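You operate a simulated robot arm through the tools that you are given. There is no shell and no other tool. Be economical: measure what you need, move in short steps, check, and stop when the job is done.

Carry out the task below with a simulated robot arm. There is one attempt and no reset: what you move stays moved.

JOB
Set the size knob to 150 ml, run hot water into the glass jug, stand it aside, switch off.
Fine: the jug moves by its handle and ends on the worktop by the tank; the machine switch ends off.

The check looks at the end state, three seconds after you hand in, the way a careful person would. Anything else that was tipped, shoved, dropped, spilled or broken makes it a failure.

ROBOT AND FRAMES
A 7-joint arm with a two-finger parallel gripper, fixed in place. Base frame: the origin is at the foot of the arm, x ahead of it, y to its left, z up. Units: mm, degrees, N and s.
With the tool pointing down near the work surface it reaches from about 460 to 920 mm from the base axis. Its first joint turns from -115.0 to 115.0 degrees. Payload 3.91 kg.
Tool frame: the origin (TCP) lies between the finger pads and is the grasp point; the fingertips stand 30 mm ahead of it; z points along the fingers, y is the line along which they close. The gripper opens to 110 mm. The fingers are 20 mm wide and 10 mm thick; the gripper's body (48 by 112 mm) begins 55 mm behind the TCP.
Orientation is told as [roll, pitch, yaw] about the base's x, y, z axes, in that order, counted from this pose: with the fingers straight down and closing along the base's y, the tool's x points along the base's -x, its y along +y and its z along -z.

CONTROLS
- The arm moves only by the tool servo_tool. Its argument "increments" is a list of rows, each an object (a shift or turn left out is 0, a gripper value left out holds the last) with "travel": the shift along the tool's x, y, z in units of 50 mm (1.0 is 50 mm), a list of three; "rotation": the turn, a rotation vector about the tool's x, y, z in units of 4 degrees (1.0 is 4 degrees), a list of three; "hand": the gripper command, from -1 (shut) to 1 (fully open), values between in proportion. In form: [{"travel": [dx, dy, dz], "rotation": [ax, ay, az], "hand": hand}, ...]. A call has 1 to 8 rows; each row shifts and turns the commanded pose from where the row before left it, along the tool's axes as they then stand. A call with a number of a shift or a turn outside -1 to 1 is refused whole. Each row takes 0.2 s and may step no farther than 50 mm and 8.6 degrees from the row before; otherwise, or with a gripper value out of range, the whole call is refused. A pose out of reach is approached as far as the arm can. The call stops where the force on the tool passes 40 N (or 10 N more than at its start, if that is more) or the arm is blocked; 0.2 s more then pass. Each finger travels about 153 mm/s and halts on what it meets, pressing with about 40 N; the grip force reading is that of the motor and also rises with nothing between the fingers. The clock runs only during rows and for 0.2 s after the last one: add rows that do not move to give the fingers time. The reply holds the time, the measured pose of the TCP, the force on the tool along the base axes, the opening and the grip force, in the units named above and with some noise.
- Cameras (640 x 400 px; columns grow to the right, rows downward): "scene" is fixed at [218.6, -498.6, 1494.9]; the picture's right is [0.88, -0.47, 0.00], its down [-0.21, -0.39, -0.90] and it looks along [0.42, 0.79, -0.44] (base axes); focal length 367 px, centre (320, 200). "wrist" rides on the gripper at [-36, 0, -57] in the tool frame; the picture's right is [0.00, -1.00, 0.00], its down [0.97, 0.00, -0.24] and it looks along [0.24, 0.00, 0.97] (tool axes); focal length 218 px, centre (320, 200).
- capture(camera): a new picture of that camera. No time passes.
- slide_trunk(by): slides the trunk up (or, below 0, down) by that many mm; the arm rides with it, the base frame stays. It gives what a move gives, with no picture.
- probe_pixels(camera, pixels): for up to 12 pixels [column, row] of the newest picture of that camera ("zoom" is the newest enlarged one), the place [x, y, z] in the base frame of the surface seen there, good to about 2 mm. No time passes.
- inspect(camera, box): a new picture of the part [left, top, right, bottom] of that camera's present view, enlarged. No time passes.
- sign_off(): hands the job in; it is judged then, once.

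Go step by step. Measure first, check grasps and placings, and put right what went wrong. The budget is 80 turns and 54 pictures, counting those below and the enlarged ones. Unless the task says otherwise, let go and move clear before handing in, and close with one line.

The tools are called after "Request:" as a command line: name --argument value ..., lists and objects as JSON in quotes. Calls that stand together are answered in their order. servo_tool: Moves the arm, as the interface text tells. Its arguments: {"type":"object","properties":{"increments":{"type":"array","items":{"type":"object","properties":{"travel":{"type":"array","items":{"type":"number"}},"rotation":{"type":"array","items":{"type":"number"}},"hand":{"type":"number"}}}}},"required":["increments"]} The other tools are called the same way: slide_trunk (by) slides the trunk up or down; capture (camera) takes a picture; probe_pixels (camera, pixels) gives the place of the surface under pixels of a picture; inspect (camera, box) takes an enlarged picture of a part of a camera's view; sign_off () hands the job in.

At the start:

```text
clock: 0.0
eef_pos: [400.3, 259.8, 1309.4]
ee_rot: [0.0, 0.0, 0.0]
force: [-0.1, 0.0, -0.6]
grip_width: 109.8
grip_force: 0.1
trunk travel left (down, up): [-850.0, 140.0]
```

scene: 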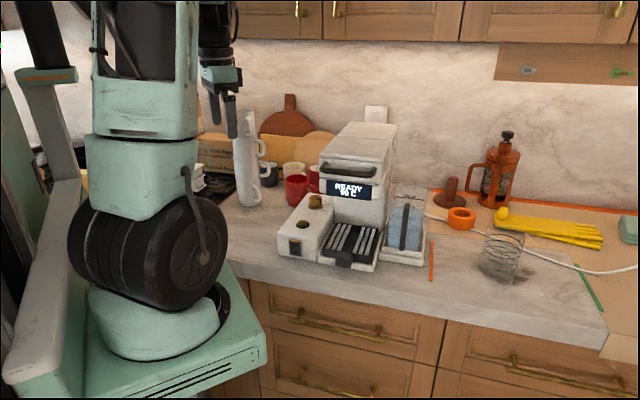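
wrist: 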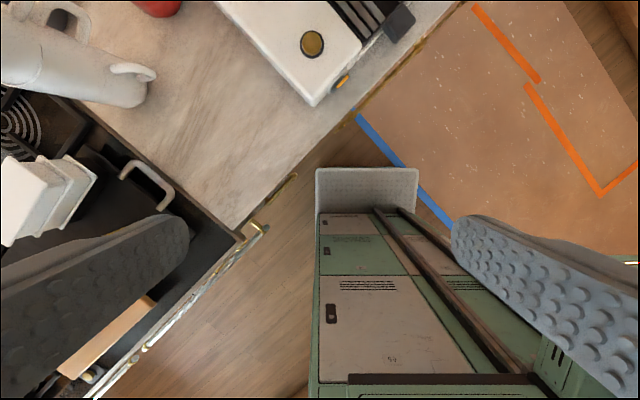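

The scene shows a machine with a side box (knobs near 303,225 and 315,201, switch near 294,247), a display "READY 96 C", and a glass jug near (503,255). I'll enlarge both areas.

Request:
inspect --camera "scene" --box '[260, 110, 440, 290]'

Request:
inspect --camera "scene" --box '[420, 180, 620, 320]'

```text
2.22 times, centred on (350, 200) of scene
```

zoom: 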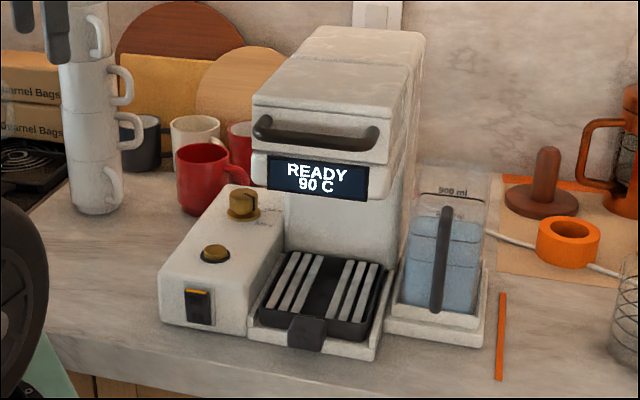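

```text
2.86 times, centred on (520, 250) of scene
```

zoom: 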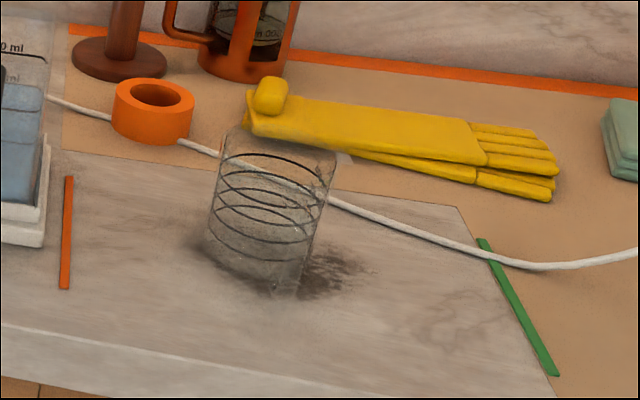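

The orange bar at (500,335) and green bar mark the counter, and the jug is transparent with a possible handle I can't see yet. I'll probe key points on the machine.

Request:
inspect --camera "scene" --box '[270, 180, 350, 265]'

Request:
probe_pixels --camera "scene" --pixels '[[315, 201], [303, 225], [294, 247], [350, 240], [343, 259], [345, 185], [350, 170], [365, 140], [405, 230], [497, 238], [505, 270], [431, 262]]'

Request:
inspect --camera "scene" --box '[470, 215, 560, 295]'

```text
4.71 times, centred on (310, 222) of scene
```

zoom: 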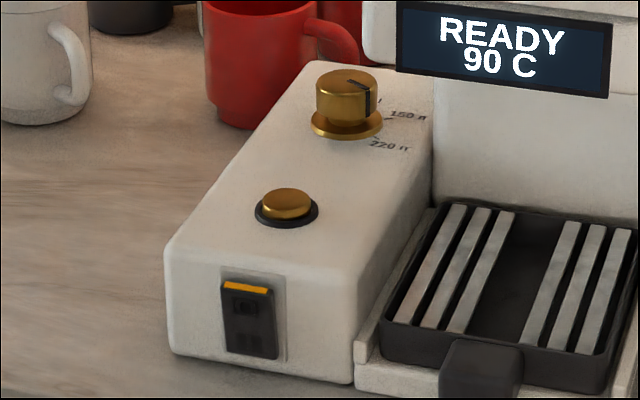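

```text
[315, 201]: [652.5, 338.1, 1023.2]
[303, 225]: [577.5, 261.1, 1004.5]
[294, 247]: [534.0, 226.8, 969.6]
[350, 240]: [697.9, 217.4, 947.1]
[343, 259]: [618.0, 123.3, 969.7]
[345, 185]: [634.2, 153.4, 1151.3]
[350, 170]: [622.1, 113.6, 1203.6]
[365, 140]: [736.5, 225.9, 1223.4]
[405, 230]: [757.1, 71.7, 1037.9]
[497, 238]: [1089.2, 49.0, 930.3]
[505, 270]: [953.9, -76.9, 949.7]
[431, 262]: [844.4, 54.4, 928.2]
```

```text
5.00 times, centred on (515, 255) of scene
```

zoom: 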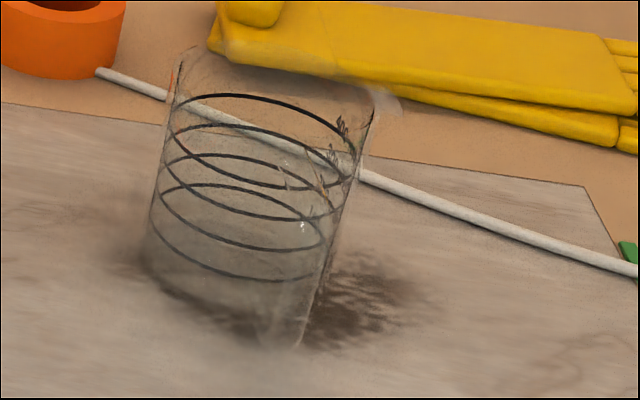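

The knob (zoom 347,95) points away from 150 ml; the marks are to its right. The jug stands at about (960,-70) and I cannot tell its handle from this view, so I'll move the wrist camera forward over the control box first.

Request:
servo_tool --increments '[{"travel": [-1, 0, 0]}, {"travel": [-1, 0, 0]}, {"travel": [-1, 0, 0]}, {"travel": [-1, 0.6, 0]}]'

Request:
capture --camera "wrist"

```text
refused: row 4 steps farther than a row can; nothing moved
```

```text
47 pictures are left
```

wrist: 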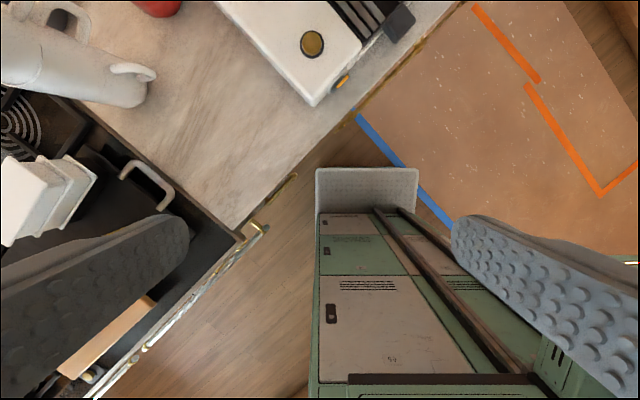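

The row was refused for exceeding 50 mm; I'll resend with straight rows.

Request:
servo_tool --increments '[{"travel": [-1, 0, 0]}, {"travel": [-1, 0, 0]}, {"travel": [-1, 0, 0]}, {"travel": [-0.8, 0.5, 0]}]'

Request:
capture --camera "wrist"

```text
clock: 1.0
eef_pos: [588.9, 284.5, 1309.9]
ee_rot: [0.0, -0.1, 0.0]
force: [-0.1, -0.5, 0.5]
grip_width: 109.8
grip_force: 0.1
trunk travel left (down, up): [-850.0, 140.0]
```

```text
46 pictures are left
```

wrist: 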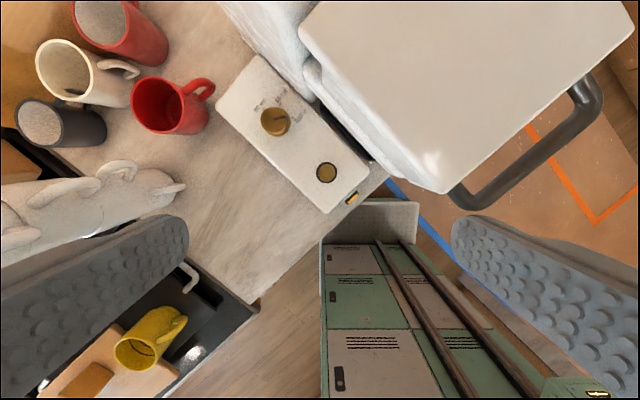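

Request:
inspect --camera "wrist" --box '[220, 70, 380, 220]'

Request:
probe_pixels --camera "wrist" --pixels '[[275, 122], [326, 172], [310, 40], [390, 170], [260, 57], [330, 210], [368, 168], [218, 108], [585, 100], [470, 205], [352, 198], [150, 200]]'

```text
2.67 times, centred on (300, 145) of wrist
```

zoom: 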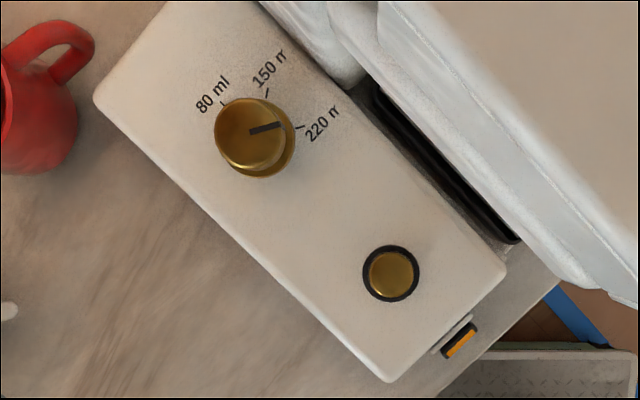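

```text
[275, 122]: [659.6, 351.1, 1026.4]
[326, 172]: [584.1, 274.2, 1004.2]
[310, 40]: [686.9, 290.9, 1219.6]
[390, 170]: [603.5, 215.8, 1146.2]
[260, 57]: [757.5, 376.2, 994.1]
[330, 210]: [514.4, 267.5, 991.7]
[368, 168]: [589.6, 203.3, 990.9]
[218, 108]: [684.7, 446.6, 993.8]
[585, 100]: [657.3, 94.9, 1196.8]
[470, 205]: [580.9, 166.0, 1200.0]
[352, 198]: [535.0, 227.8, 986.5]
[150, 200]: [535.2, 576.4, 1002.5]
```

The knob currently points at 220 ml (zoom 275,126). I'll probe knob and tick points for exact angles.

Request:
probe_pixels --camera "zoom" --pixels '[[249, 133], [217, 133], [281, 140], [249, 101], [249, 168], [253, 131], [280, 126], [222, 104], [266, 93], [302, 127], [265, 172], [390, 274]]'

```text
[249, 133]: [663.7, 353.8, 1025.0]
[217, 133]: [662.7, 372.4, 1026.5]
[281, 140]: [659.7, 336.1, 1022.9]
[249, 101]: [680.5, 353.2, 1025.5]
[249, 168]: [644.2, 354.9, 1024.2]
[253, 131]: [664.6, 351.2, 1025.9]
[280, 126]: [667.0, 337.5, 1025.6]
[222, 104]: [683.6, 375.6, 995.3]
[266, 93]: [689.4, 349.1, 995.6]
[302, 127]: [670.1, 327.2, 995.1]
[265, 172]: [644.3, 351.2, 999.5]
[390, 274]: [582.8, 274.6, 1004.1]
```

The 150 tick sits about 60° counter-clockwise (seen from above) of the present pointer at 220. I'll centre above the knob at (662.5,353.5) and turn the tool to yaw -75 so that the gripper stays clear of the machine head during a +60° turn.

Request:
servo_tool --increments '[{"travel": [-0.49, 0.46, 0]}, {"travel": [-0.49, 0.46, 0]}, {"travel": [-0.49, 0.46, 0]}, {"rotation": [0, 0, 1]}, {"rotation": [0, 0, 1]}, {"rotation": [0, 0, 1]}, {"rotation": [0, 0, 1]}, {"rotation": [0, 0, 1]}]'

Request:
servo_tool --increments '[{"rotation": [0, 0, 1]}, {"rotation": [0, 0, 1]}, {"rotation": [0, 0, 1]}, {"rotation": [0, 0, 1]}, {"rotation": [0, 0, 1]}, {"rotation": [0, 0, 1]}, {"rotation": [0, 0, 1]}, {"rotation": [0, 0, 1]}]'

Request:
servo_tool --increments '[{"rotation": [0, 0, 1]}, {"rotation": [0, 0, 1]}, {"rotation": [0, 0, 1]}, {"rotation": [0, 0, 1]}, {"rotation": [0, 0, 1]}, {"rotation": [0, 0, 1]}]'

Request:
capture --camera "wrist"

Request:
capture --camera "scene"

```text
clock: 2.8
eef_pos: [663.9, 355.5, 1308.6]
ee_rot: [-0.1, -0.1, -20.1]
force: [1.1, -0.2, 0.5]
grip_width: 110.0
grip_force: 0.1
trunk travel left (down, up): [-850.0, 140.0]
```

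```text
clock: 4.6
eef_pos: [663.4, 355.3, 1310.4]
ee_rot: [-0.1, 0.0, -52.0]
force: [0.3, 0.2, -0.4]
grip_width: 110.1
grip_force: 0.0
trunk travel left (down, up): [-850.0, 140.0]
```

```text
clock: 6.0
eef_pos: [663.3, 355.3, 1308.7]
ee_rot: [0.0, -0.1, -76.0]
force: [-0.1, 0.3, 0.0]
grip_width: 109.9
grip_force: 0.0
trunk travel left (down, up): [-850.0, 140.0]
```

```text
44 pictures are left
```

wrist: 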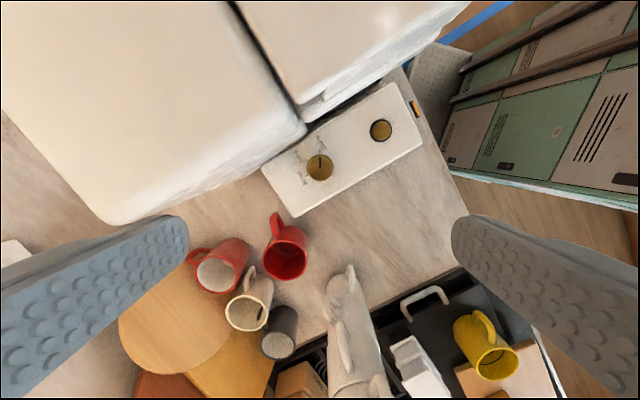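

```text
43 pictures are left
```

scene: 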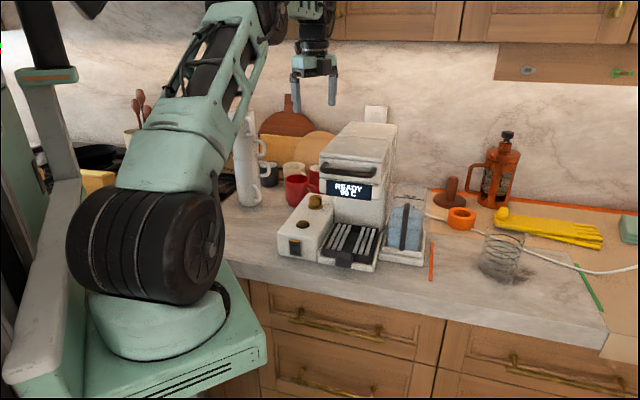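

The pose is above the knob with jaw axis about 14°. I'll probe the mug and head edges for clearance before going down.

Request:
probe_pixels --camera "wrist" --pixels '[[278, 218], [290, 240], [265, 250], [305, 136], [275, 150], [200, 187], [240, 100], [319, 167], [307, 167], [331, 167], [319, 155], [319, 179]]'

Request:
servo_tool --increments '[{"hand": 0.1}, {"hand": 0.1}, {"hand": 0.1}]'

```text
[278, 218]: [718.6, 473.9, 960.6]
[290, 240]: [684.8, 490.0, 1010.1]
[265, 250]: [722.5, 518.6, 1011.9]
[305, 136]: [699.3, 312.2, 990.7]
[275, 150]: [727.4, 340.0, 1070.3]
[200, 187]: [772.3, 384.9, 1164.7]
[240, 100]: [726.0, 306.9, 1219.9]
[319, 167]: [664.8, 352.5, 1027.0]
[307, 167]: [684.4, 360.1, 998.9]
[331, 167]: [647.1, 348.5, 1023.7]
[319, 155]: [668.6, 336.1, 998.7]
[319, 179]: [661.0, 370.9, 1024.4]
```

```text
clock: 6.8
eef_pos: [663.8, 353.3, 1309.3]
ee_rot: [0.0, 0.0, -76.0]
force: [-0.4, -1.4, 0.2]
grip_width: 60.5
grip_force: 0.2
trunk travel left (down, up): [-850.0, 140.0]
```

The head's side is 55 mm from the knob axis, so I'll do the turn in two ~32° bites centred on the safe orientation. Rotate to yaw -60 and descend partway.

Request:
servo_tool --increments '[{"rotation": [0, 0, -1]}, {"rotation": [0, 0, -1]}, {"rotation": [0, 0, -1]}, {"rotation": [0, 0, -1]}, {"travel": [0, 0, 1]}, {"travel": [0, 0, 1]}, {"travel": [0, 0, 1]}, {"travel": [0, 0, 1]}]'

Request:
capture --camera "wrist"

```text
clock: 8.6
eef_pos: [663.6, 353.7, 1108.9]
ee_rot: [0.1, 0.0, -59.9]
force: [0.1, 0.0, 0.2]
grip_width: 60.7
grip_force: 0.0
trunk travel left (down, up): [-850.0, 140.0]
```

```text
42 pictures are left
```

wrist: 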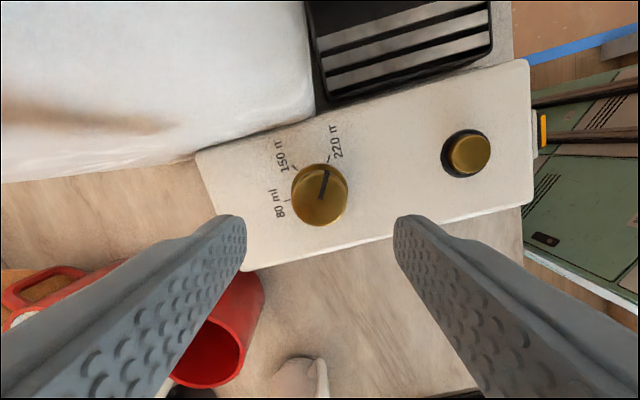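

The fingers straddle the knob symmetrically (knob at 319,195). Descend to TCP z≈1034 and close.

Request:
servo_tool --increments '[{"travel": [0, 0, 0.8]}, {"travel": [0, 0, 0.69]}, {"hand": -0.4}, {"hand": -0.4}, {"hand": -0.4}]'

Request:
capture --camera "wrist"

```text
clock: 9.8
eef_pos: [663.9, 355.2, 1032.4]
ee_rot: [0.0, 0.0, -59.9]
force: [5.8, 2.5, 0.5]
grip_width: 37.2
grip_force: 39.7
trunk travel left (down, up): [-850.0, 140.0]
```

```text
41 pictures are left
```

wrist: 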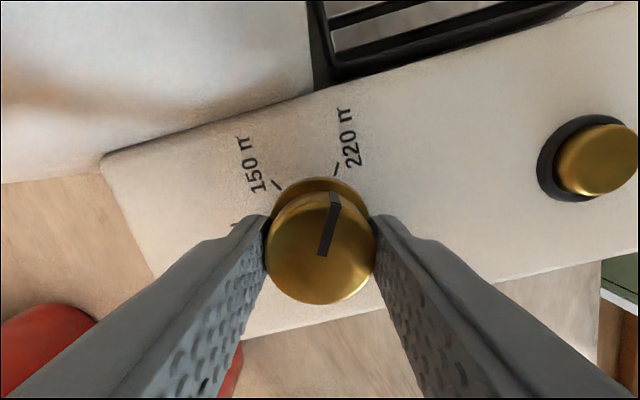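

Gripped at 37 mm. Turn counter-clockwise 32°.

Request:
servo_tool --increments '[{"rotation": [0, 0, -1]}, {"rotation": [0, 0, -1]}, {"rotation": [0, 0, -1]}, {"rotation": [0, 0, -1]}, {"rotation": [0, 0, -1]}, {"rotation": [0, 0, -1]}, {"rotation": [0, 0, -1]}, {"rotation": [0, 0, -1]}]'

Request:
capture --camera "wrist"

```text
clock: 11.6
eef_pos: [663.7, 355.5, 1034.0]
ee_rot: [-0.2, 0.1, -27.9]
force: [-3.2, 0.4, -1.2]
grip_width: 37.3
grip_force: 39.5
trunk travel left (down, up): [-850.0, 140.0]
```

```text
40 pictures are left
```

wrist: 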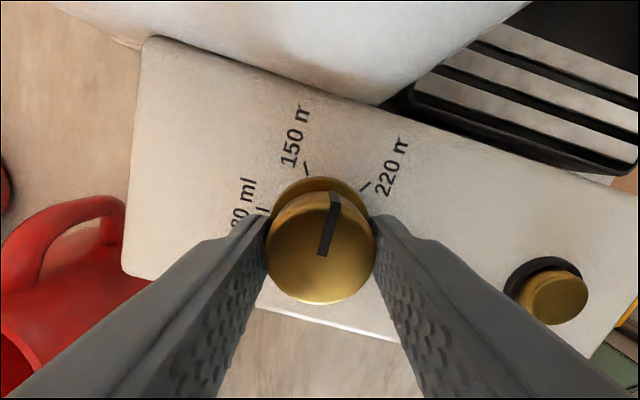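

The knob followed; pointer is now between 220 and 150. Release, rotate back 32°, and regrip for the rest.

Request:
servo_tool --increments '[{"hand": 0.0}, {"hand": 0.0}, {"rotation": [0, 0, 1]}, {"rotation": [0, 0, 1]}, {"rotation": [0, 0, 1]}, {"rotation": [0, 0, 1]}, {"rotation": [0, 0, 1]}, {"rotation": [0, 0, 1]}]'

Request:
servo_tool --increments '[{"rotation": [0, 0, 1]}, {"rotation": [0, 0, 1]}, {"hand": -0.4}, {"hand": -0.4}, {"hand": -0.4}]'

Request:
servo_tool --increments '[{"rotation": [0, 0, -1]}, {"rotation": [0, 0, -1]}, {"rotation": [0, 0, -1]}, {"rotation": [0, 0, -1]}, {"rotation": [0, 0, -1]}, {"rotation": [0, 0, -1]}]'

Request:
capture --camera "wrist"

```text
clock: 13.4
eef_pos: [663.0, 355.7, 1035.3]
ee_rot: [0.0, 0.0, -52.1]
force: [-0.6, -0.1, 0.3]
grip_width: 55.4
grip_force: 0.1
trunk travel left (down, up): [-850.0, 140.0]
```

```text
clock: 14.6
eef_pos: [664.5, 354.9, 1034.1]
ee_rot: [0.1, 0.0, -60.0]
force: [-1.9, -1.0, 1.8]
grip_width: 37.5
grip_force: 39.5
trunk travel left (down, up): [-850.0, 140.0]
```

```text
clock: 16.0
eef_pos: [662.1, 355.3, 1034.5]
ee_rot: [0.0, 0.0, -35.9]
force: [-7.1, -4.6, -0.1]
grip_width: 37.7
grip_force: 40.4
trunk travel left (down, up): [-850.0, 140.0]
```

```text
39 pictures are left
```

wrist: 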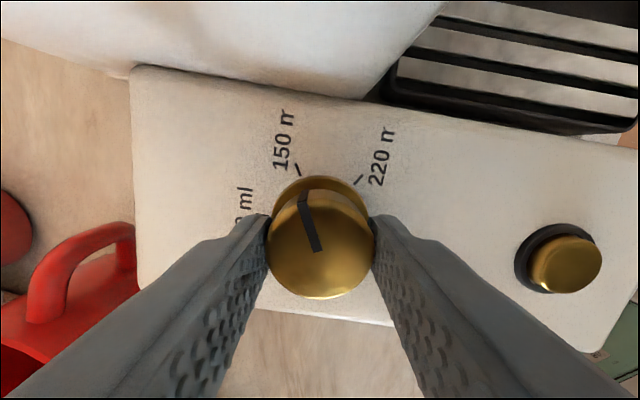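

Pointer is at -15° versus tick at about -21° in the picture; turn 5° more, release and rise to check.

Request:
servo_tool --increments '[{"rotation": [0, 0, -1]}, {"rotation": [0, 0, -0.25]}, {"hand": 0.1}, {"hand": 0.1}, {"travel": [0, 0, -1]}, {"travel": [0, 0, -1]}]'

Request:
inspect --camera "wrist" --box '[240, 90, 400, 250]'

```text
clock: 17.4
eef_pos: [664.2, 355.7, 1133.8]
ee_rot: [0.1, 0.0, -30.9]
force: [0.3, 0.1, 0.6]
grip_width: 60.6
grip_force: 0.1
trunk travel left (down, up): [-850.0, 140.0]
```

```text
2.50 times, centred on (320, 170) of wrist
```

zoom: 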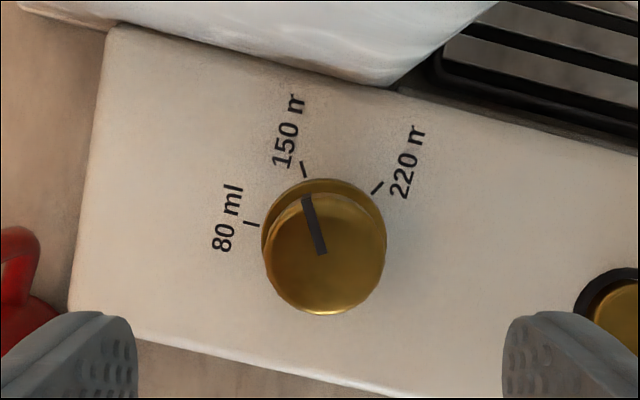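

The pointer (zoom 315,225) is aligned with the 150 ml tick. Now rise while turning back to yaw 0, then go over to look at the jug.

Request:
servo_tool --increments '[{"travel": [0, 0, -0.9], "rotation": [0, 0, -1]}, {"travel": [0, 0, -0.9], "rotation": [0, 0, -1]}, {"travel": [0, 0, -0.9], "rotation": [0, 0, -1]}, {"travel": [0, 0, -0.9], "rotation": [0, 0, -1]}, {"rotation": [0, 0, -1]}, {"rotation": [0, 0, -1]}, {"rotation": [0, 0, -1]}, {"rotation": [0, 0, -0.73]}]'

Request:
servo_tool --increments '[{"travel": [0, -1, 0]}, {"travel": [0, -1, 0]}, {"travel": [0, -1, 0]}, {"travel": [0, -1, 0]}, {"travel": [-0.3, -0.9, 0]}, {"travel": [-0.3, -0.9, 0]}, {"travel": [-0.3, -0.9, 0]}, {"travel": [-0.3, -0.9, 0]}]'

Request:
capture --camera "wrist"

```text
clock: 19.2
eef_pos: [663.4, 355.5, 1314.1]
ee_rot: [0.0, -0.1, 0.0]
force: [0.0, -0.5, 0.1]
grip_width: 60.5
grip_force: 0.2
trunk travel left (down, up): [-850.0, 140.0]
```

```text
clock: 21.0
eef_pos: [722.2, -26.7, 1317.0]
ee_rot: [0.0, -0.1, 0.0]
force: [0.1, 1.0, 0.2]
grip_width: 60.5
grip_force: 0.1
trunk travel left (down, up): [-850.0, 140.0]
```

```text
37 pictures are left
```

wrist: 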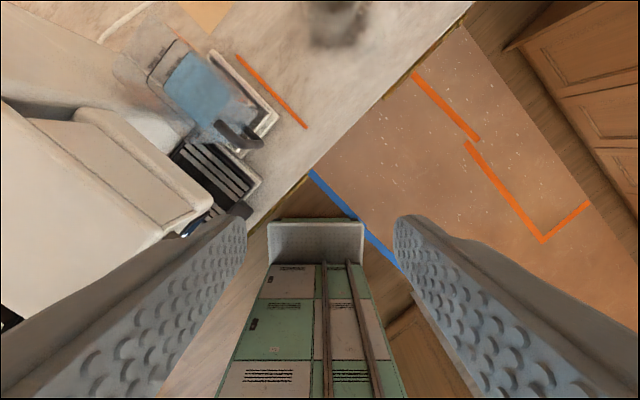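

The jug is at the image top (335,15). Move 130 mm farther in x to look down at it.

Request:
servo_tool --increments '[{"travel": [-0.9, -0.3, 0]}, {"travel": [-0.9, -0.3, 0]}, {"travel": [-0.9, 0, 0]}]'

Request:
capture --camera "wrist"

```text
clock: 21.8
eef_pos: [858.4, -55.7, 1314.3]
ee_rot: [0.0, 0.0, 0.0]
force: [0.2, -0.9, 0.9]
grip_width: 60.5
grip_force: 0.0
trunk travel left (down, up): [-850.0, 140.0]
```

```text
36 pictures are left
```

wrist: 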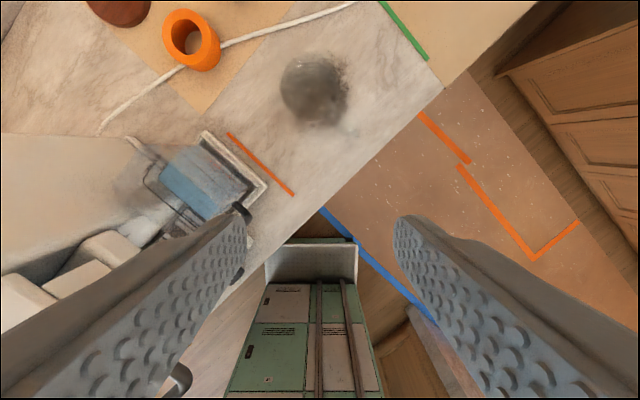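

Request:
inspect --camera "wrist" --box '[250, 30, 390, 150]'

Request:
probe_pixels --camera "wrist" --pixels '[[228, 133], [293, 195], [381, 2], [427, 60], [443, 90], [310, 230], [192, 38], [230, 42], [315, 95], [330, 130], [205, 140], [262, 185]]'

```text
3.33 times, centred on (320, 90) of wrist
```

zoom: 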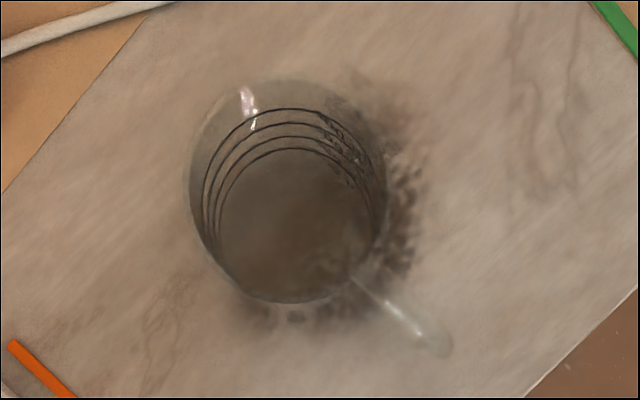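

```text
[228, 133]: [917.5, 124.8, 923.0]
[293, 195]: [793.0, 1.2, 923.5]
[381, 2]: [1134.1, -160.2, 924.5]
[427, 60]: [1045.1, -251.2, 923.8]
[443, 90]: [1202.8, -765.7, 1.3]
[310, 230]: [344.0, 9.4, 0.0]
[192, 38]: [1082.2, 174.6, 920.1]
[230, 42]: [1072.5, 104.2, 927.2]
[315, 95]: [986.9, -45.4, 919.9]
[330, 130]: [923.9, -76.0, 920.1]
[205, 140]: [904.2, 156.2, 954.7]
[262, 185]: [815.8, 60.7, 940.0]
```

The glass handle shows at zoom (355,280)-(445,350), pointing to the counter front, toward the robot. Probe it and the rim.

Request:
probe_pixels --camera "zoom" --pixels '[[370, 293], [390, 308], [410, 325], [430, 340], [445, 350], [248, 100], [190, 190], [387, 190], [288, 80], [290, 300], [205, 150], [375, 220]]'

Request:
inspect --camera "scene" --box '[475, 220, 535, 290]'

```text
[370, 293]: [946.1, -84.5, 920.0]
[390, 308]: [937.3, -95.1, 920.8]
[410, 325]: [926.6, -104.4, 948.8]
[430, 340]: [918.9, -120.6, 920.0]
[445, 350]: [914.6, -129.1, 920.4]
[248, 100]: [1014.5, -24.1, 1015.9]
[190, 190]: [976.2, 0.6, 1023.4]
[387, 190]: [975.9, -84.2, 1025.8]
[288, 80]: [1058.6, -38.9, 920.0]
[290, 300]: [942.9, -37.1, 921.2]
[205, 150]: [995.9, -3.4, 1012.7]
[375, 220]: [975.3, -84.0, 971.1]
```

```text
5.71 times, centred on (505, 255) of scene
```

zoom: 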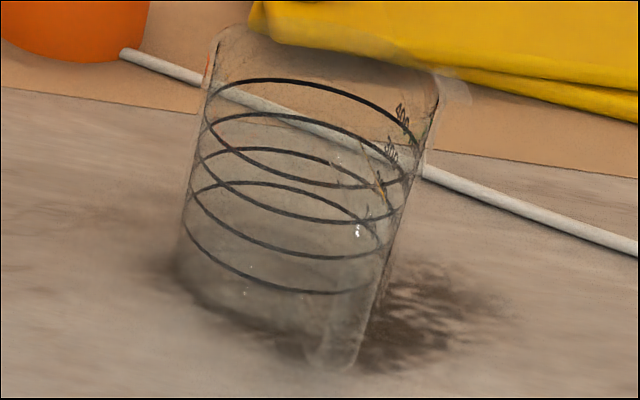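

Jug centre ≈ (976,-42), radius 43, rim z ≈ 1026; handle points toward about (-0.62,-0.78). Probe the handle bar strip in the zoom (345,350)→(385,210).

Request:
probe_pixels --camera "zoom" --pixels '[[335, 360], [345, 340], [350, 320], [358, 300], [365, 280], [370, 260], [378, 240], [385, 220], [330, 340], [340, 320], [372, 300], [362, 340]]'

```text
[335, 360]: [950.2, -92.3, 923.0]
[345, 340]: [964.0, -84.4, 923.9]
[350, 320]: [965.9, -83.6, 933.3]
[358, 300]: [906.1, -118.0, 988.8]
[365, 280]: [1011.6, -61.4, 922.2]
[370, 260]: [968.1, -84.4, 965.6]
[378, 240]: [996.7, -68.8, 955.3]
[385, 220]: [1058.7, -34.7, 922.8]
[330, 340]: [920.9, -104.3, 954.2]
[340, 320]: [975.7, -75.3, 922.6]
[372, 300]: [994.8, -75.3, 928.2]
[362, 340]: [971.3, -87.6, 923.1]
```

Handle samples (906,-118,989), (921,-104,954) put the handle in direction ≈(-0.69,-0.72), i.e. straight out to the front like the machine's own axis. I'll grasp it with a horizontal tool pointing (+0.7,+0.7): first back off to the front, yaw +45, then tilt.

Request:
servo_tool --increments '[{"travel": [0.32, -0.76, 0.24]}, {"travel": [0.32, -0.76, 0.24]}, {"travel": [0.32, -0.76, 0.24]}, {"travel": [0.32, -0.76, 0.24]}, {"travel": [0.32, -0.76, 0.24], "hand": 0}, {"rotation": [0, 0, -1]}, {"rotation": [0, 0, -1]}, {"rotation": [0, 0, -1]}]'

Request:
servo_tool --increments '[{"rotation": [0, 0, -1]}, {"rotation": [0, 0, -1]}, {"rotation": [0, 0, -1]}, {"rotation": [0, 0, -1]}, {"rotation": [0, 0, -1]}, {"rotation": [0, 0, -1]}, {"rotation": [0, 0, -1]}, {"rotation": [0, 0, -1]}]'

Request:
servo_tool --increments '[{"rotation": [0, 0, -0.5]}, {"rotation": [0, -1, 0]}, {"rotation": [0, -1, 0]}, {"rotation": [0, -1, 0]}, {"rotation": [0, -1, 0]}, {"rotation": [0, -1, 0]}, {"rotation": [0, -1, 0]}, {"rotation": [0, -1, 0]}]'

Request:
servo_tool --increments '[{"rotation": [0, -1, 0]}, {"rotation": [0, -1, 0]}, {"rotation": [0, -1, 0]}, {"rotation": [0, -1, 0]}, {"rotation": [0, -1, 0]}, {"rotation": [0, -1, 0]}, {"rotation": [0, -1, 0]}, {"rotation": [0, -1, 0]}]'

Request:
capture --camera "wrist"

Request:
capture --camera "scene"

```text
clock: 23.6
eef_pos: [777.9, -245.5, 1254.2]
ee_rot: [0.0, 0.1, 12.1]
force: [0.4, 0.3, -0.1]
grip_width: 55.0
grip_force: 0.0
trunk travel left (down, up): [-850.0, 140.0]
```

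```text
clock: 25.4
eef_pos: [778.4, -245.0, 1254.5]
ee_rot: [0.0, 0.0, 44.0]
force: [0.1, 0.3, -0.2]
grip_width: 55.0
grip_force: 0.2
trunk travel left (down, up): [-850.0, 140.0]
```

```text
clock: 27.2
eef_pos: [779.2, -244.3, 1254.0]
ee_rot: [0.0, -28.1, 45.9]
force: [0.7, -0.2, 0.3]
grip_width: 55.1
grip_force: 0.0
trunk travel left (down, up): [-850.0, 140.0]
```

```text
clock: 29.0
eef_pos: [778.9, -244.3, 1253.8]
ee_rot: [-0.1, -60.0, 46.0]
force: [-0.5, 0.1, 0.0]
grip_width: 55.0
grip_force: 0.1
trunk travel left (down, up): [-850.0, 140.0]
```

```text
33 pictures are left
```

wrist: 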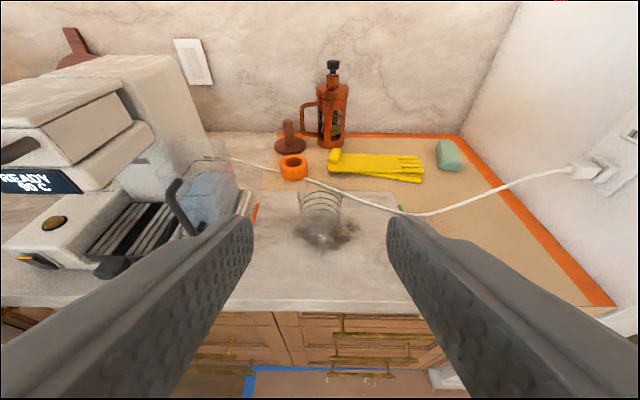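

```text
32 pictures are left
```

scene: 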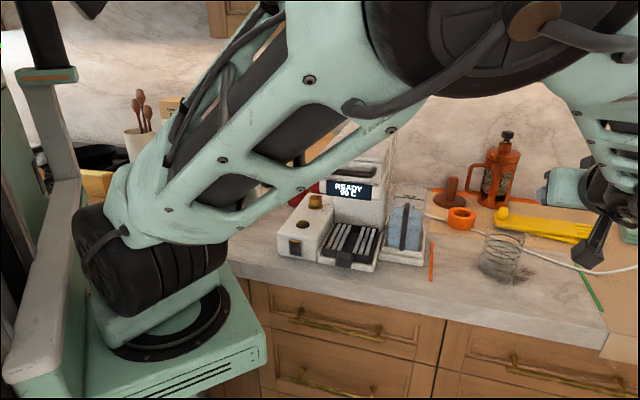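

View is good; the jug handle faces the tool. Tilt another 20° (to -80) and lower the trunk 230 mm, keeping ~100 mm back from the handle.

Request:
servo_tool --increments '[{"rotation": [0, -1, 0]}, {"rotation": [0, -1, 0]}, {"rotation": [0, -1, 0]}, {"rotation": [0, -1, 0]}, {"rotation": [0, -1, 0]}]'

Request:
slide_trunk --by -200

Request:
capture --camera "wrist"

Request:
capture --camera "scene"

```text
clock: 30.2
eef_pos: [778.4, -244.6, 1255.2]
ee_rot: [-0.2, -80.0, 46.1]
force: [0.3, 0.0, -0.1]
grip_width: 55.0
grip_force: 0.1
trunk travel left (down, up): [-850.0, 140.0]
```

```text
clock: 32.4
eef_pos: [778.5, -245.4, 1054.3]
ee_rot: [-0.1, -80.0, 46.0]
force: [0.0, 0.1, 0.3]
grip_width: 55.3
grip_force: 0.0
trunk travel left (down, up): [-650.0, 340.0]
```

```text
31 pictures are left
```

wrist: 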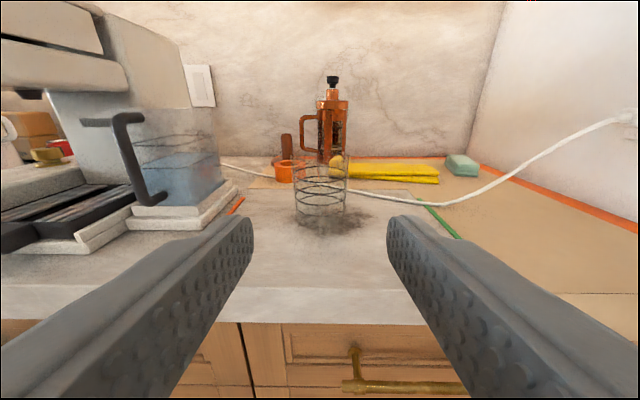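

```text
30 pictures are left
```

scene: 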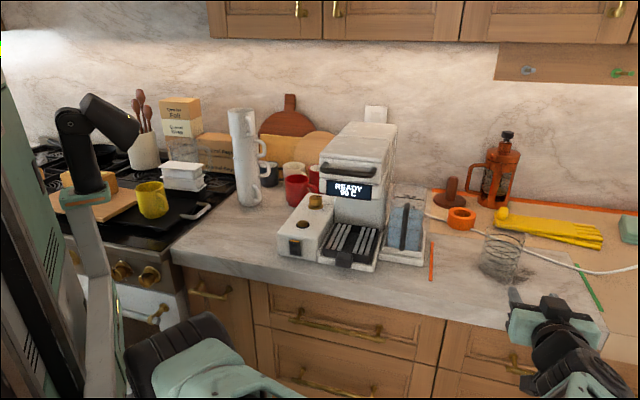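

Request:
inspect --camera "wrist" --box '[270, 150, 370, 240]'

Request:
inspect --camera "wrist" --box '[0, 0, 260, 260]'

```text
4.44 times, centred on (320, 195) of wrist
```

zoom: 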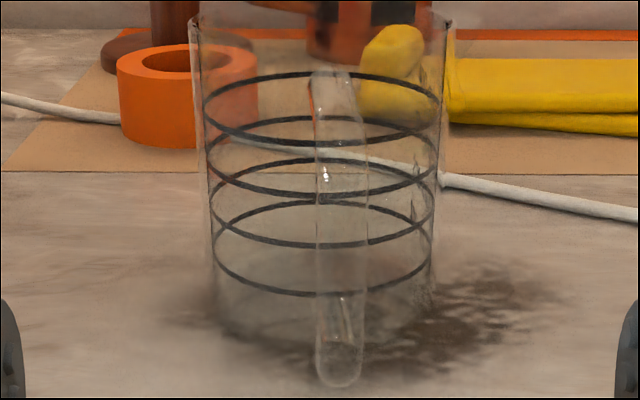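

```text
1.54 times, centred on (130, 130) of wrist
```

zoom: 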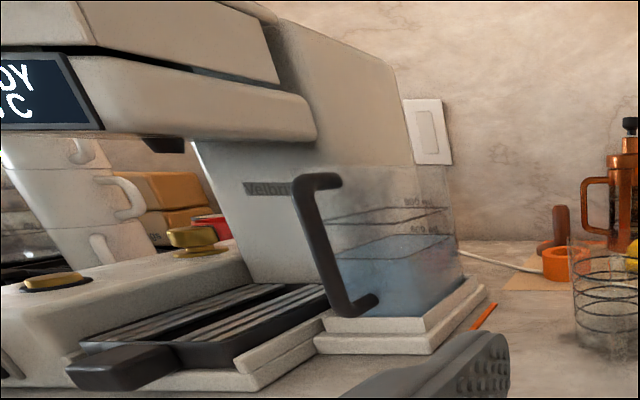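

The handle bar is a vertical glass bar (first zoom col ~340, rows 75–385), facing me. The second zoom shows the nozzle at (165,145) under the head. Probe nozzle, tray and head.

Request:
probe_pixels --camera "zoom" --pixels '[[165, 141], [160, 150], [180, 150], [50, 128], [120, 135], [250, 140], [310, 130], [200, 300], [250, 295], [120, 345], [340, 240], [135, 375]]'

Request:
probe_pixels --camera "wrist" --pixels '[[324, 175], [324, 185], [324, 195], [324, 200], [324, 210], [324, 220], [325, 230], [326, 216], [322, 205], [327, 190], [325, 180], [323, 190]]'

```text
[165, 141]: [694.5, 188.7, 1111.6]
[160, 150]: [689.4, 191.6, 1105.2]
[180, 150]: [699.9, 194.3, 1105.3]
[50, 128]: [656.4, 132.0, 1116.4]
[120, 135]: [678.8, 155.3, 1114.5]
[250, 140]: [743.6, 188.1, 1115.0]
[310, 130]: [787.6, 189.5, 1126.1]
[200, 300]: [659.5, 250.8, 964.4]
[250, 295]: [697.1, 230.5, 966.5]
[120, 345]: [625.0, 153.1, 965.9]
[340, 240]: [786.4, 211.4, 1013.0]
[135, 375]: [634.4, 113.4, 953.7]
```

```text
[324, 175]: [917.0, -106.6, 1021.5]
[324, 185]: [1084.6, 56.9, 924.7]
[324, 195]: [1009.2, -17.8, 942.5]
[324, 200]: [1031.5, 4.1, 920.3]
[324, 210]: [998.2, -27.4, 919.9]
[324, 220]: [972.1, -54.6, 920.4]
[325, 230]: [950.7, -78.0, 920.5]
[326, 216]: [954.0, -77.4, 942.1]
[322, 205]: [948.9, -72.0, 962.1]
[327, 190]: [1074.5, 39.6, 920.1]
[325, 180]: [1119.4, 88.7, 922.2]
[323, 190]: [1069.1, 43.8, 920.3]
```

Handle bar is around (920,-103), z 940–1021; nozzle bottom z≈1105, tray slats z≈965, so the 106 mm jug fits. Advance 150 mm toward the handle at z≈990, then check.

Request:
servo_tool --increments '[{"travel": [0.14, 0, 0.8]}, {"travel": [0.14, -0.03, 0.8]}, {"travel": [0.14, -0.03, 0.7]}, {"travel": [0.14, 0, 0.7]}]'

Request:
capture --camera "wrist"

```text
clock: 33.4
eef_pos: [881.4, -145.1, 1000.3]
ee_rot: [0.1, -80.0, 45.8]
force: [0.1, -0.6, -0.1]
grip_width: 55.1
grip_force: 0.0
trunk travel left (down, up): [-650.0, 340.0]
```

```text
27 pictures are left
```

wrist: 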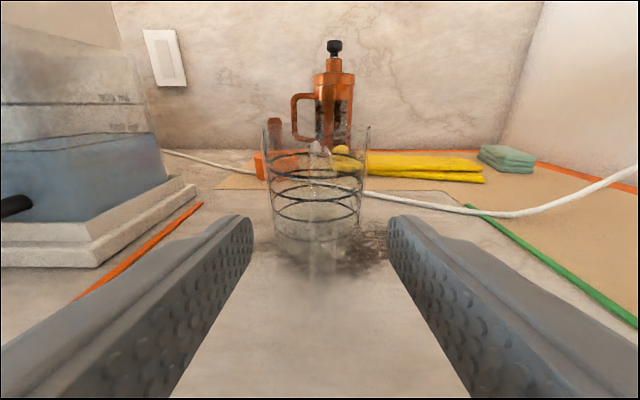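

The handle (col ~320, rows 145–275) is centred between fingers. Advance 51 mm and look before closing.

Request:
servo_tool --increments '[{"travel": [0, 0, 0.5]}, {"travel": [0, 0, 0.52]}]'

Request:
inspect --camera "wrist" --box '[220, 120, 420, 320]'

```text
clock: 34.0
eef_pos: [915.7, -108.5, 992.7]
ee_rot: [-0.1, -80.1, 46.1]
force: [0.4, -0.2, 0.8]
grip_width: 55.0
grip_force: 0.0
trunk travel left (down, up): [-650.0, 340.0]
```

```text
2.00 times, centred on (320, 220) of wrist
```

zoom: 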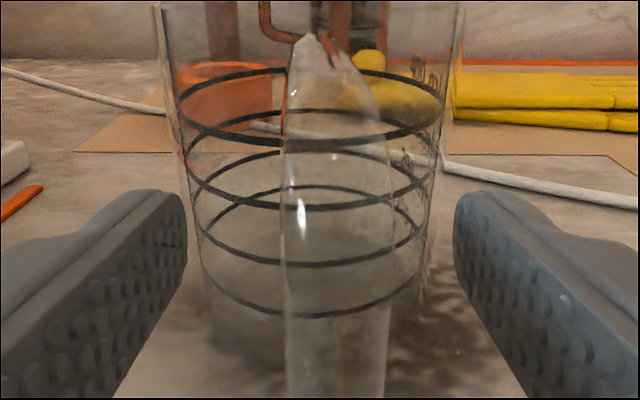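

The bar (zoom cols 285–390) is about 2.5 mm right of centre; shift and close.

Request:
servo_tool --increments '[{"travel": [0, -0.05, 0]}, {"hand": -1}, {"hand": -1}, {"hand": -1}, {"hand": -1}]'

Request:
inspect --camera "wrist" --box '[220, 120, 420, 320]'

```text
clock: 35.2
eef_pos: [917.9, -109.7, 991.3]
ee_rot: [0.0, -80.0, 45.9]
force: [0.1, 1.0, 0.2]
grip_width: 13.4
grip_force: 40.0
trunk travel left (down, up): [-650.0, 340.0]
```

```text
2.00 times, centred on (320, 220) of wrist
```

zoom: 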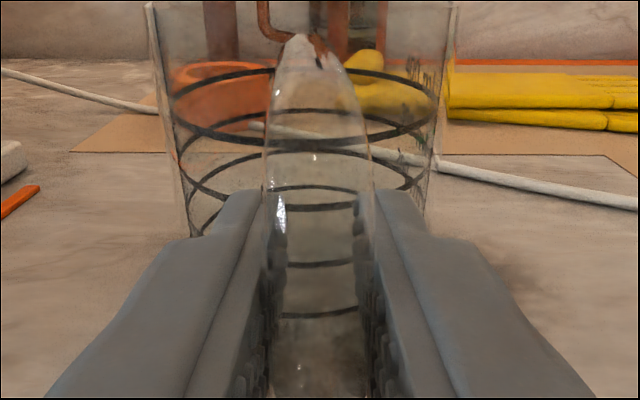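

Gripped at 13.4 mm with 40 N. Lift 40 mm straight up and check.

Request:
servo_tool --increments '[{"travel": [-0.2, 0, -0.035]}, {"travel": [-0.3, 0, -0.053]}, {"travel": [-0.3, 0, -0.053]}]'

Request:
capture --camera "wrist"

Request:
inspect --camera "scene" --box '[440, 190, 600, 330]'

```text
clock: 36.0
eef_pos: [917.4, -110.7, 1032.8]
ee_rot: [-0.1, -80.0, 46.1]
force: [-1.1, -0.5, -3.2]
grip_width: 13.2
grip_force: 40.3
trunk travel left (down, up): [-650.0, 340.0]
```

```text
24 pictures are left
```

wrist: 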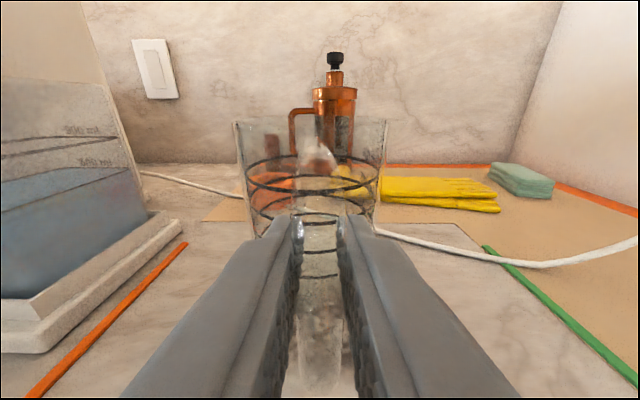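

```text
2.86 times, centred on (520, 260) of scene
```

zoom: 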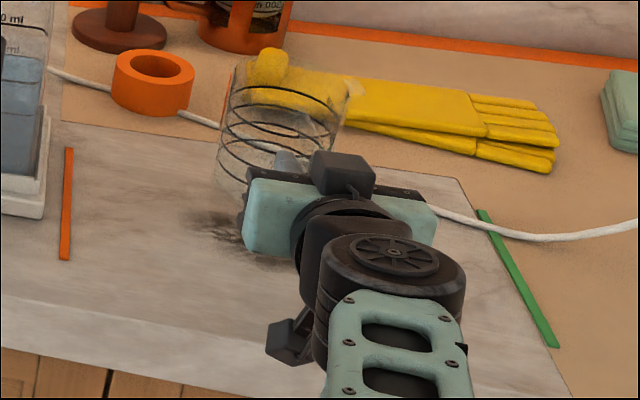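

The jug is lifted level (≈0.33 kg). Before transporting I'll measure the front extents of tank, tank handle, tray and knob in the earlier scene picture.

Request:
probe_pixels --camera "scene" --pixels '[[406, 212], [403, 245], [385, 260], [405, 266], [423, 266], [428, 240], [343, 265], [352, 256], [376, 268], [322, 262], [345, 254], [410, 250]]'

```text
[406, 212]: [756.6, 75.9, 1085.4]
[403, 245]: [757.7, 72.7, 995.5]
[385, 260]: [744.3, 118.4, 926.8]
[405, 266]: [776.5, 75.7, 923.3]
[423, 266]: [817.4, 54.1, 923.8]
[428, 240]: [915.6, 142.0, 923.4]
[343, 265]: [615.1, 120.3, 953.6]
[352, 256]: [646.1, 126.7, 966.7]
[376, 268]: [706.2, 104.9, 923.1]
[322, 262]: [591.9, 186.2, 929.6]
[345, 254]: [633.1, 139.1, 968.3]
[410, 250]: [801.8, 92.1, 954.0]
```

Tank handle front v≈588 and tray knob front v≈520 (machine axes: u lateral, v depth). I'll back the jug out 150 mm with a 30 mm rise, then slide sideways toward the machine.

Request:
servo_tool --increments '[{"travel": [0, 0, -0.6]}, {"travel": [-0.02, 0, -0.6]}, {"travel": [-0.02, 0, -0.6]}, {"travel": [-0.02, 0, -0.6]}, {"travel": [-0.01, 0, -0.66]}]'

Request:
servo_tool --increments '[{"travel": [0, 0.6, 0]}, {"travel": [0, 0.7, 0]}, {"travel": [0, 0.7, 0]}, {"travel": [0, 0.7, 0]}, {"travel": [0, 0.7, 0]}]'

Request:
capture --camera "wrist"

```text
clock: 37.2
eef_pos: [813.0, -217.0, 1062.8]
ee_rot: [0.1, -80.0, 46.0]
force: [0.9, 1.3, -3.6]
grip_width: 13.3
grip_force: 39.0
trunk travel left (down, up): [-650.0, 340.0]
```

```text
clock: 38.4
eef_pos: [690.3, -99.0, 1061.5]
ee_rot: [0.4, -80.0, 45.6]
force: [-0.1, 0.5, -2.6]
grip_width: 13.1
grip_force: 40.4
trunk travel left (down, up): [-650.0, 340.0]
```

```text
22 pictures are left
```

wrist: 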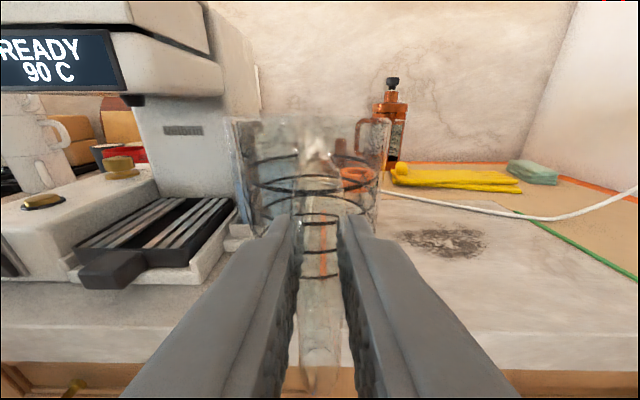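

Level and clear; continue the lateral slide about 195 mm to face the tray.

Request:
servo_tool --increments '[{"travel": [0, 0.7, 0]}, {"travel": [0, 0.7, 0]}, {"travel": [0, 0.7, 0]}, {"travel": [0, 0.7, 0]}, {"travel": [0, 0.6, 0]}, {"travel": [0, 0.5, 0]}]'

Request:
capture --camera "wrist"

Request:
inspect --camera "scene" --box '[270, 130, 430, 290]'

```text
clock: 39.8
eef_pos: [640.4, 24.0, 1071.0]
ee_rot: [0.3, -80.0, 45.7]
force: [0.2, -0.8, -3.2]
grip_width: 13.3
grip_force: 40.2
out of reach, approached as far as the arm can: row 3, 4, 5, 6
trunk travel left (down, up): [-650.0, 340.0]
```

```text
21 pictures are left
```

wrist: 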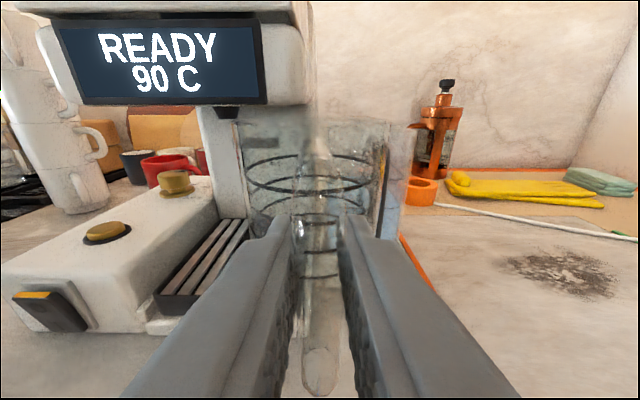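

```text
2.50 times, centred on (350, 210) of scene
```

zoom: 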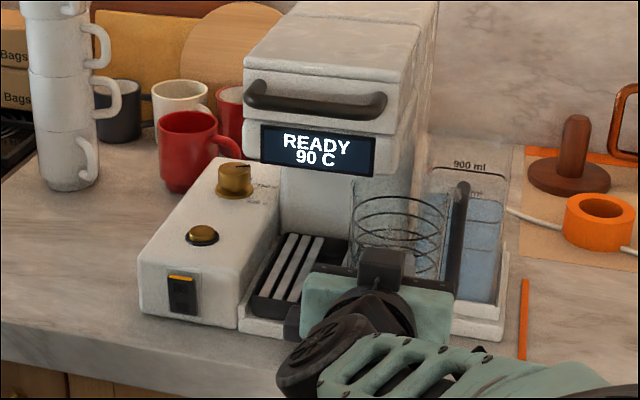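

The arm hit its inner reach limit and ended at (640,24,1071); jug is still level, just clear of tank handle. Test with a tiny lateral row to learn where the commanded pose is.

Request:
servo_tool --increments '[{"travel": [0, 0.1, 0]}]'

```text
clock: 40.2
eef_pos: [641.2, 29.5, 1071.2]
ee_rot: [0.1, -80.0, 46.0]
force: [-1.2, -0.5, -2.3]
grip_width: 13.4
grip_force: 40.4
out of reach, approached as far as the arm can: row 1
trunk travel left (down, up): [-650.0, 340.0]
```

The command evidently sits beyond the inner reach limit. A larger yaw (tool coming in more from the right, ~66°) keeps the wrist farther from the base, so I'll back out laterally ~130 mm to a reachable pose and then yaw +20° about the vertical.

Request:
servo_tool --increments '[{"travel": [0, -0.5, 0]}, {"travel": [0, -0.5, 0]}, {"travel": [0, -0.5, 0]}, {"travel": [0, -0.5, 0]}, {"travel": [0, -0.5, 0]}, {"travel": [0, -0.3, 0]}]'

```text
clock: 41.6
eef_pos: [742.4, -68.4, 1071.6]
ee_rot: [-0.2, -80.0, 46.1]
force: [0.7, 0.2, -3.5]
grip_width: 13.0
grip_force: 39.9
trunk travel left (down, up): [-650.0, 340.0]
```

The command had been reset to the reached pose, so the jug may have passed very close to the tank handle; check pictures.

Request:
capture --camera "wrist"

Request:
capture --camera "scene"

```text
19 pictures are left
```

wrist: 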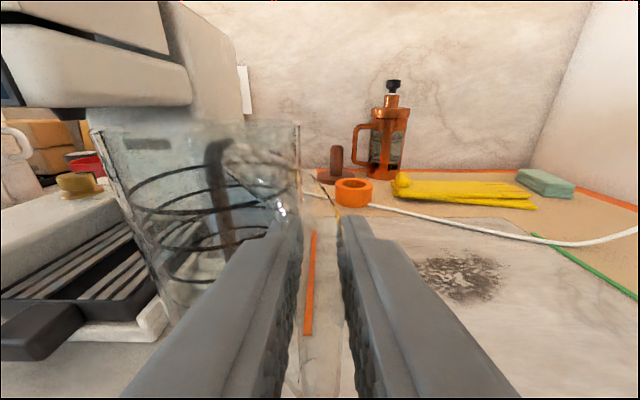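

```text
18 pictures are left
```

scene: 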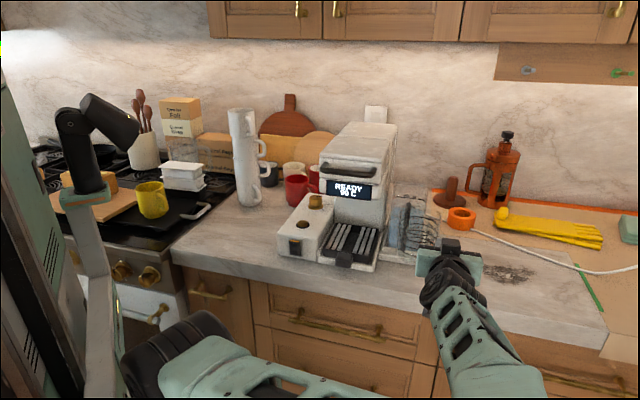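

The jug swung in the grip against the tank handle (jug now at cols 95–300). Inspect the contact closely before moving.

Request:
inspect --camera "scene" --box '[365, 180, 475, 290]'

Request:
probe_pixels --camera "wrist" --pixels '[[215, 150], [217, 180], [222, 215], [230, 250], [100, 140], [298, 130], [70, 185], [165, 300]]'

```text
3.64 times, centred on (420, 235) of scene
```

zoom: 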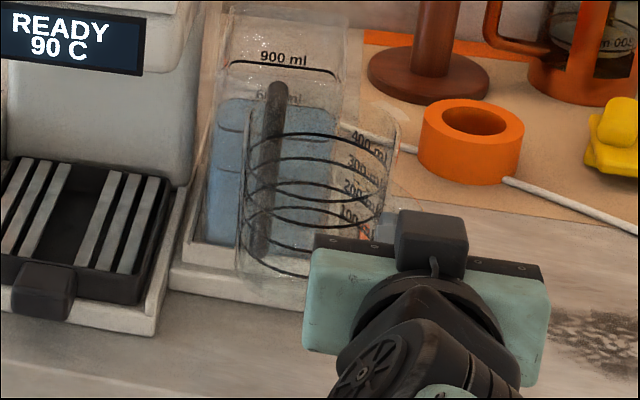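

```text
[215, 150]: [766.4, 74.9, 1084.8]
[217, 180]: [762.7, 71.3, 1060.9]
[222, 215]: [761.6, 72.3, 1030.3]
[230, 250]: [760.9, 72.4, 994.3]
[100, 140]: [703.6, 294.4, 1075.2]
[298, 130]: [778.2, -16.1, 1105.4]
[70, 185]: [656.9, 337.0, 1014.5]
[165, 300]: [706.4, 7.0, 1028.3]
```

The tank handle is where it was ((762,72) ), and the jug rotated about its handle bar to point along +y (centre ≈(742,20)), still level and clear of the handle. I'll move it straight -x away from the tank, lowering 16 mm, then re-measure.

Request:
servo_tool --increments '[{"travel": [0.133, 0.395, -0.293]}, {"travel": [0.133, 0.395, -0.293]}, {"travel": [0.133, 0.395, -0.293]}, {"travel": [0.133, 0.395, -0.293]}]'

Request:
capture --camera "wrist"

Request:
inspect --camera "scene" --box '[290, 170, 450, 310]'

```text
clock: 42.6
eef_pos: [640.9, -58.5, 1057.4]
ee_rot: [0.1, -80.0, 45.8]
force: [-0.5, -1.0, -3.2]
grip_width: 13.3
grip_force: 40.0
trunk travel left (down, up): [-650.0, 340.0]
```

```text
16 pictures are left
```

wrist: 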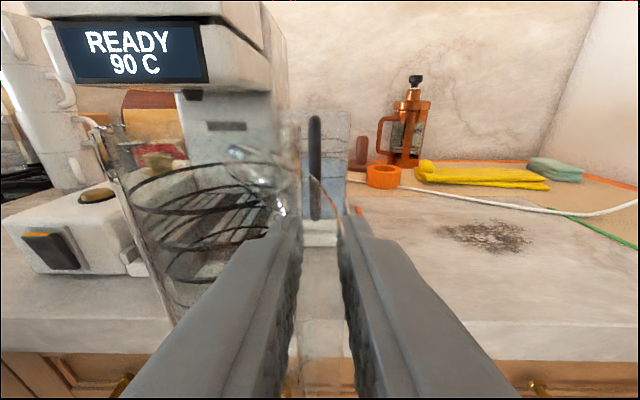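

```text
2.86 times, centred on (370, 240) of scene
```

zoom: 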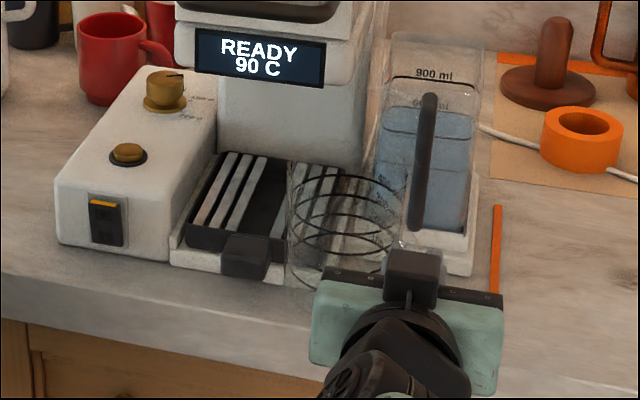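

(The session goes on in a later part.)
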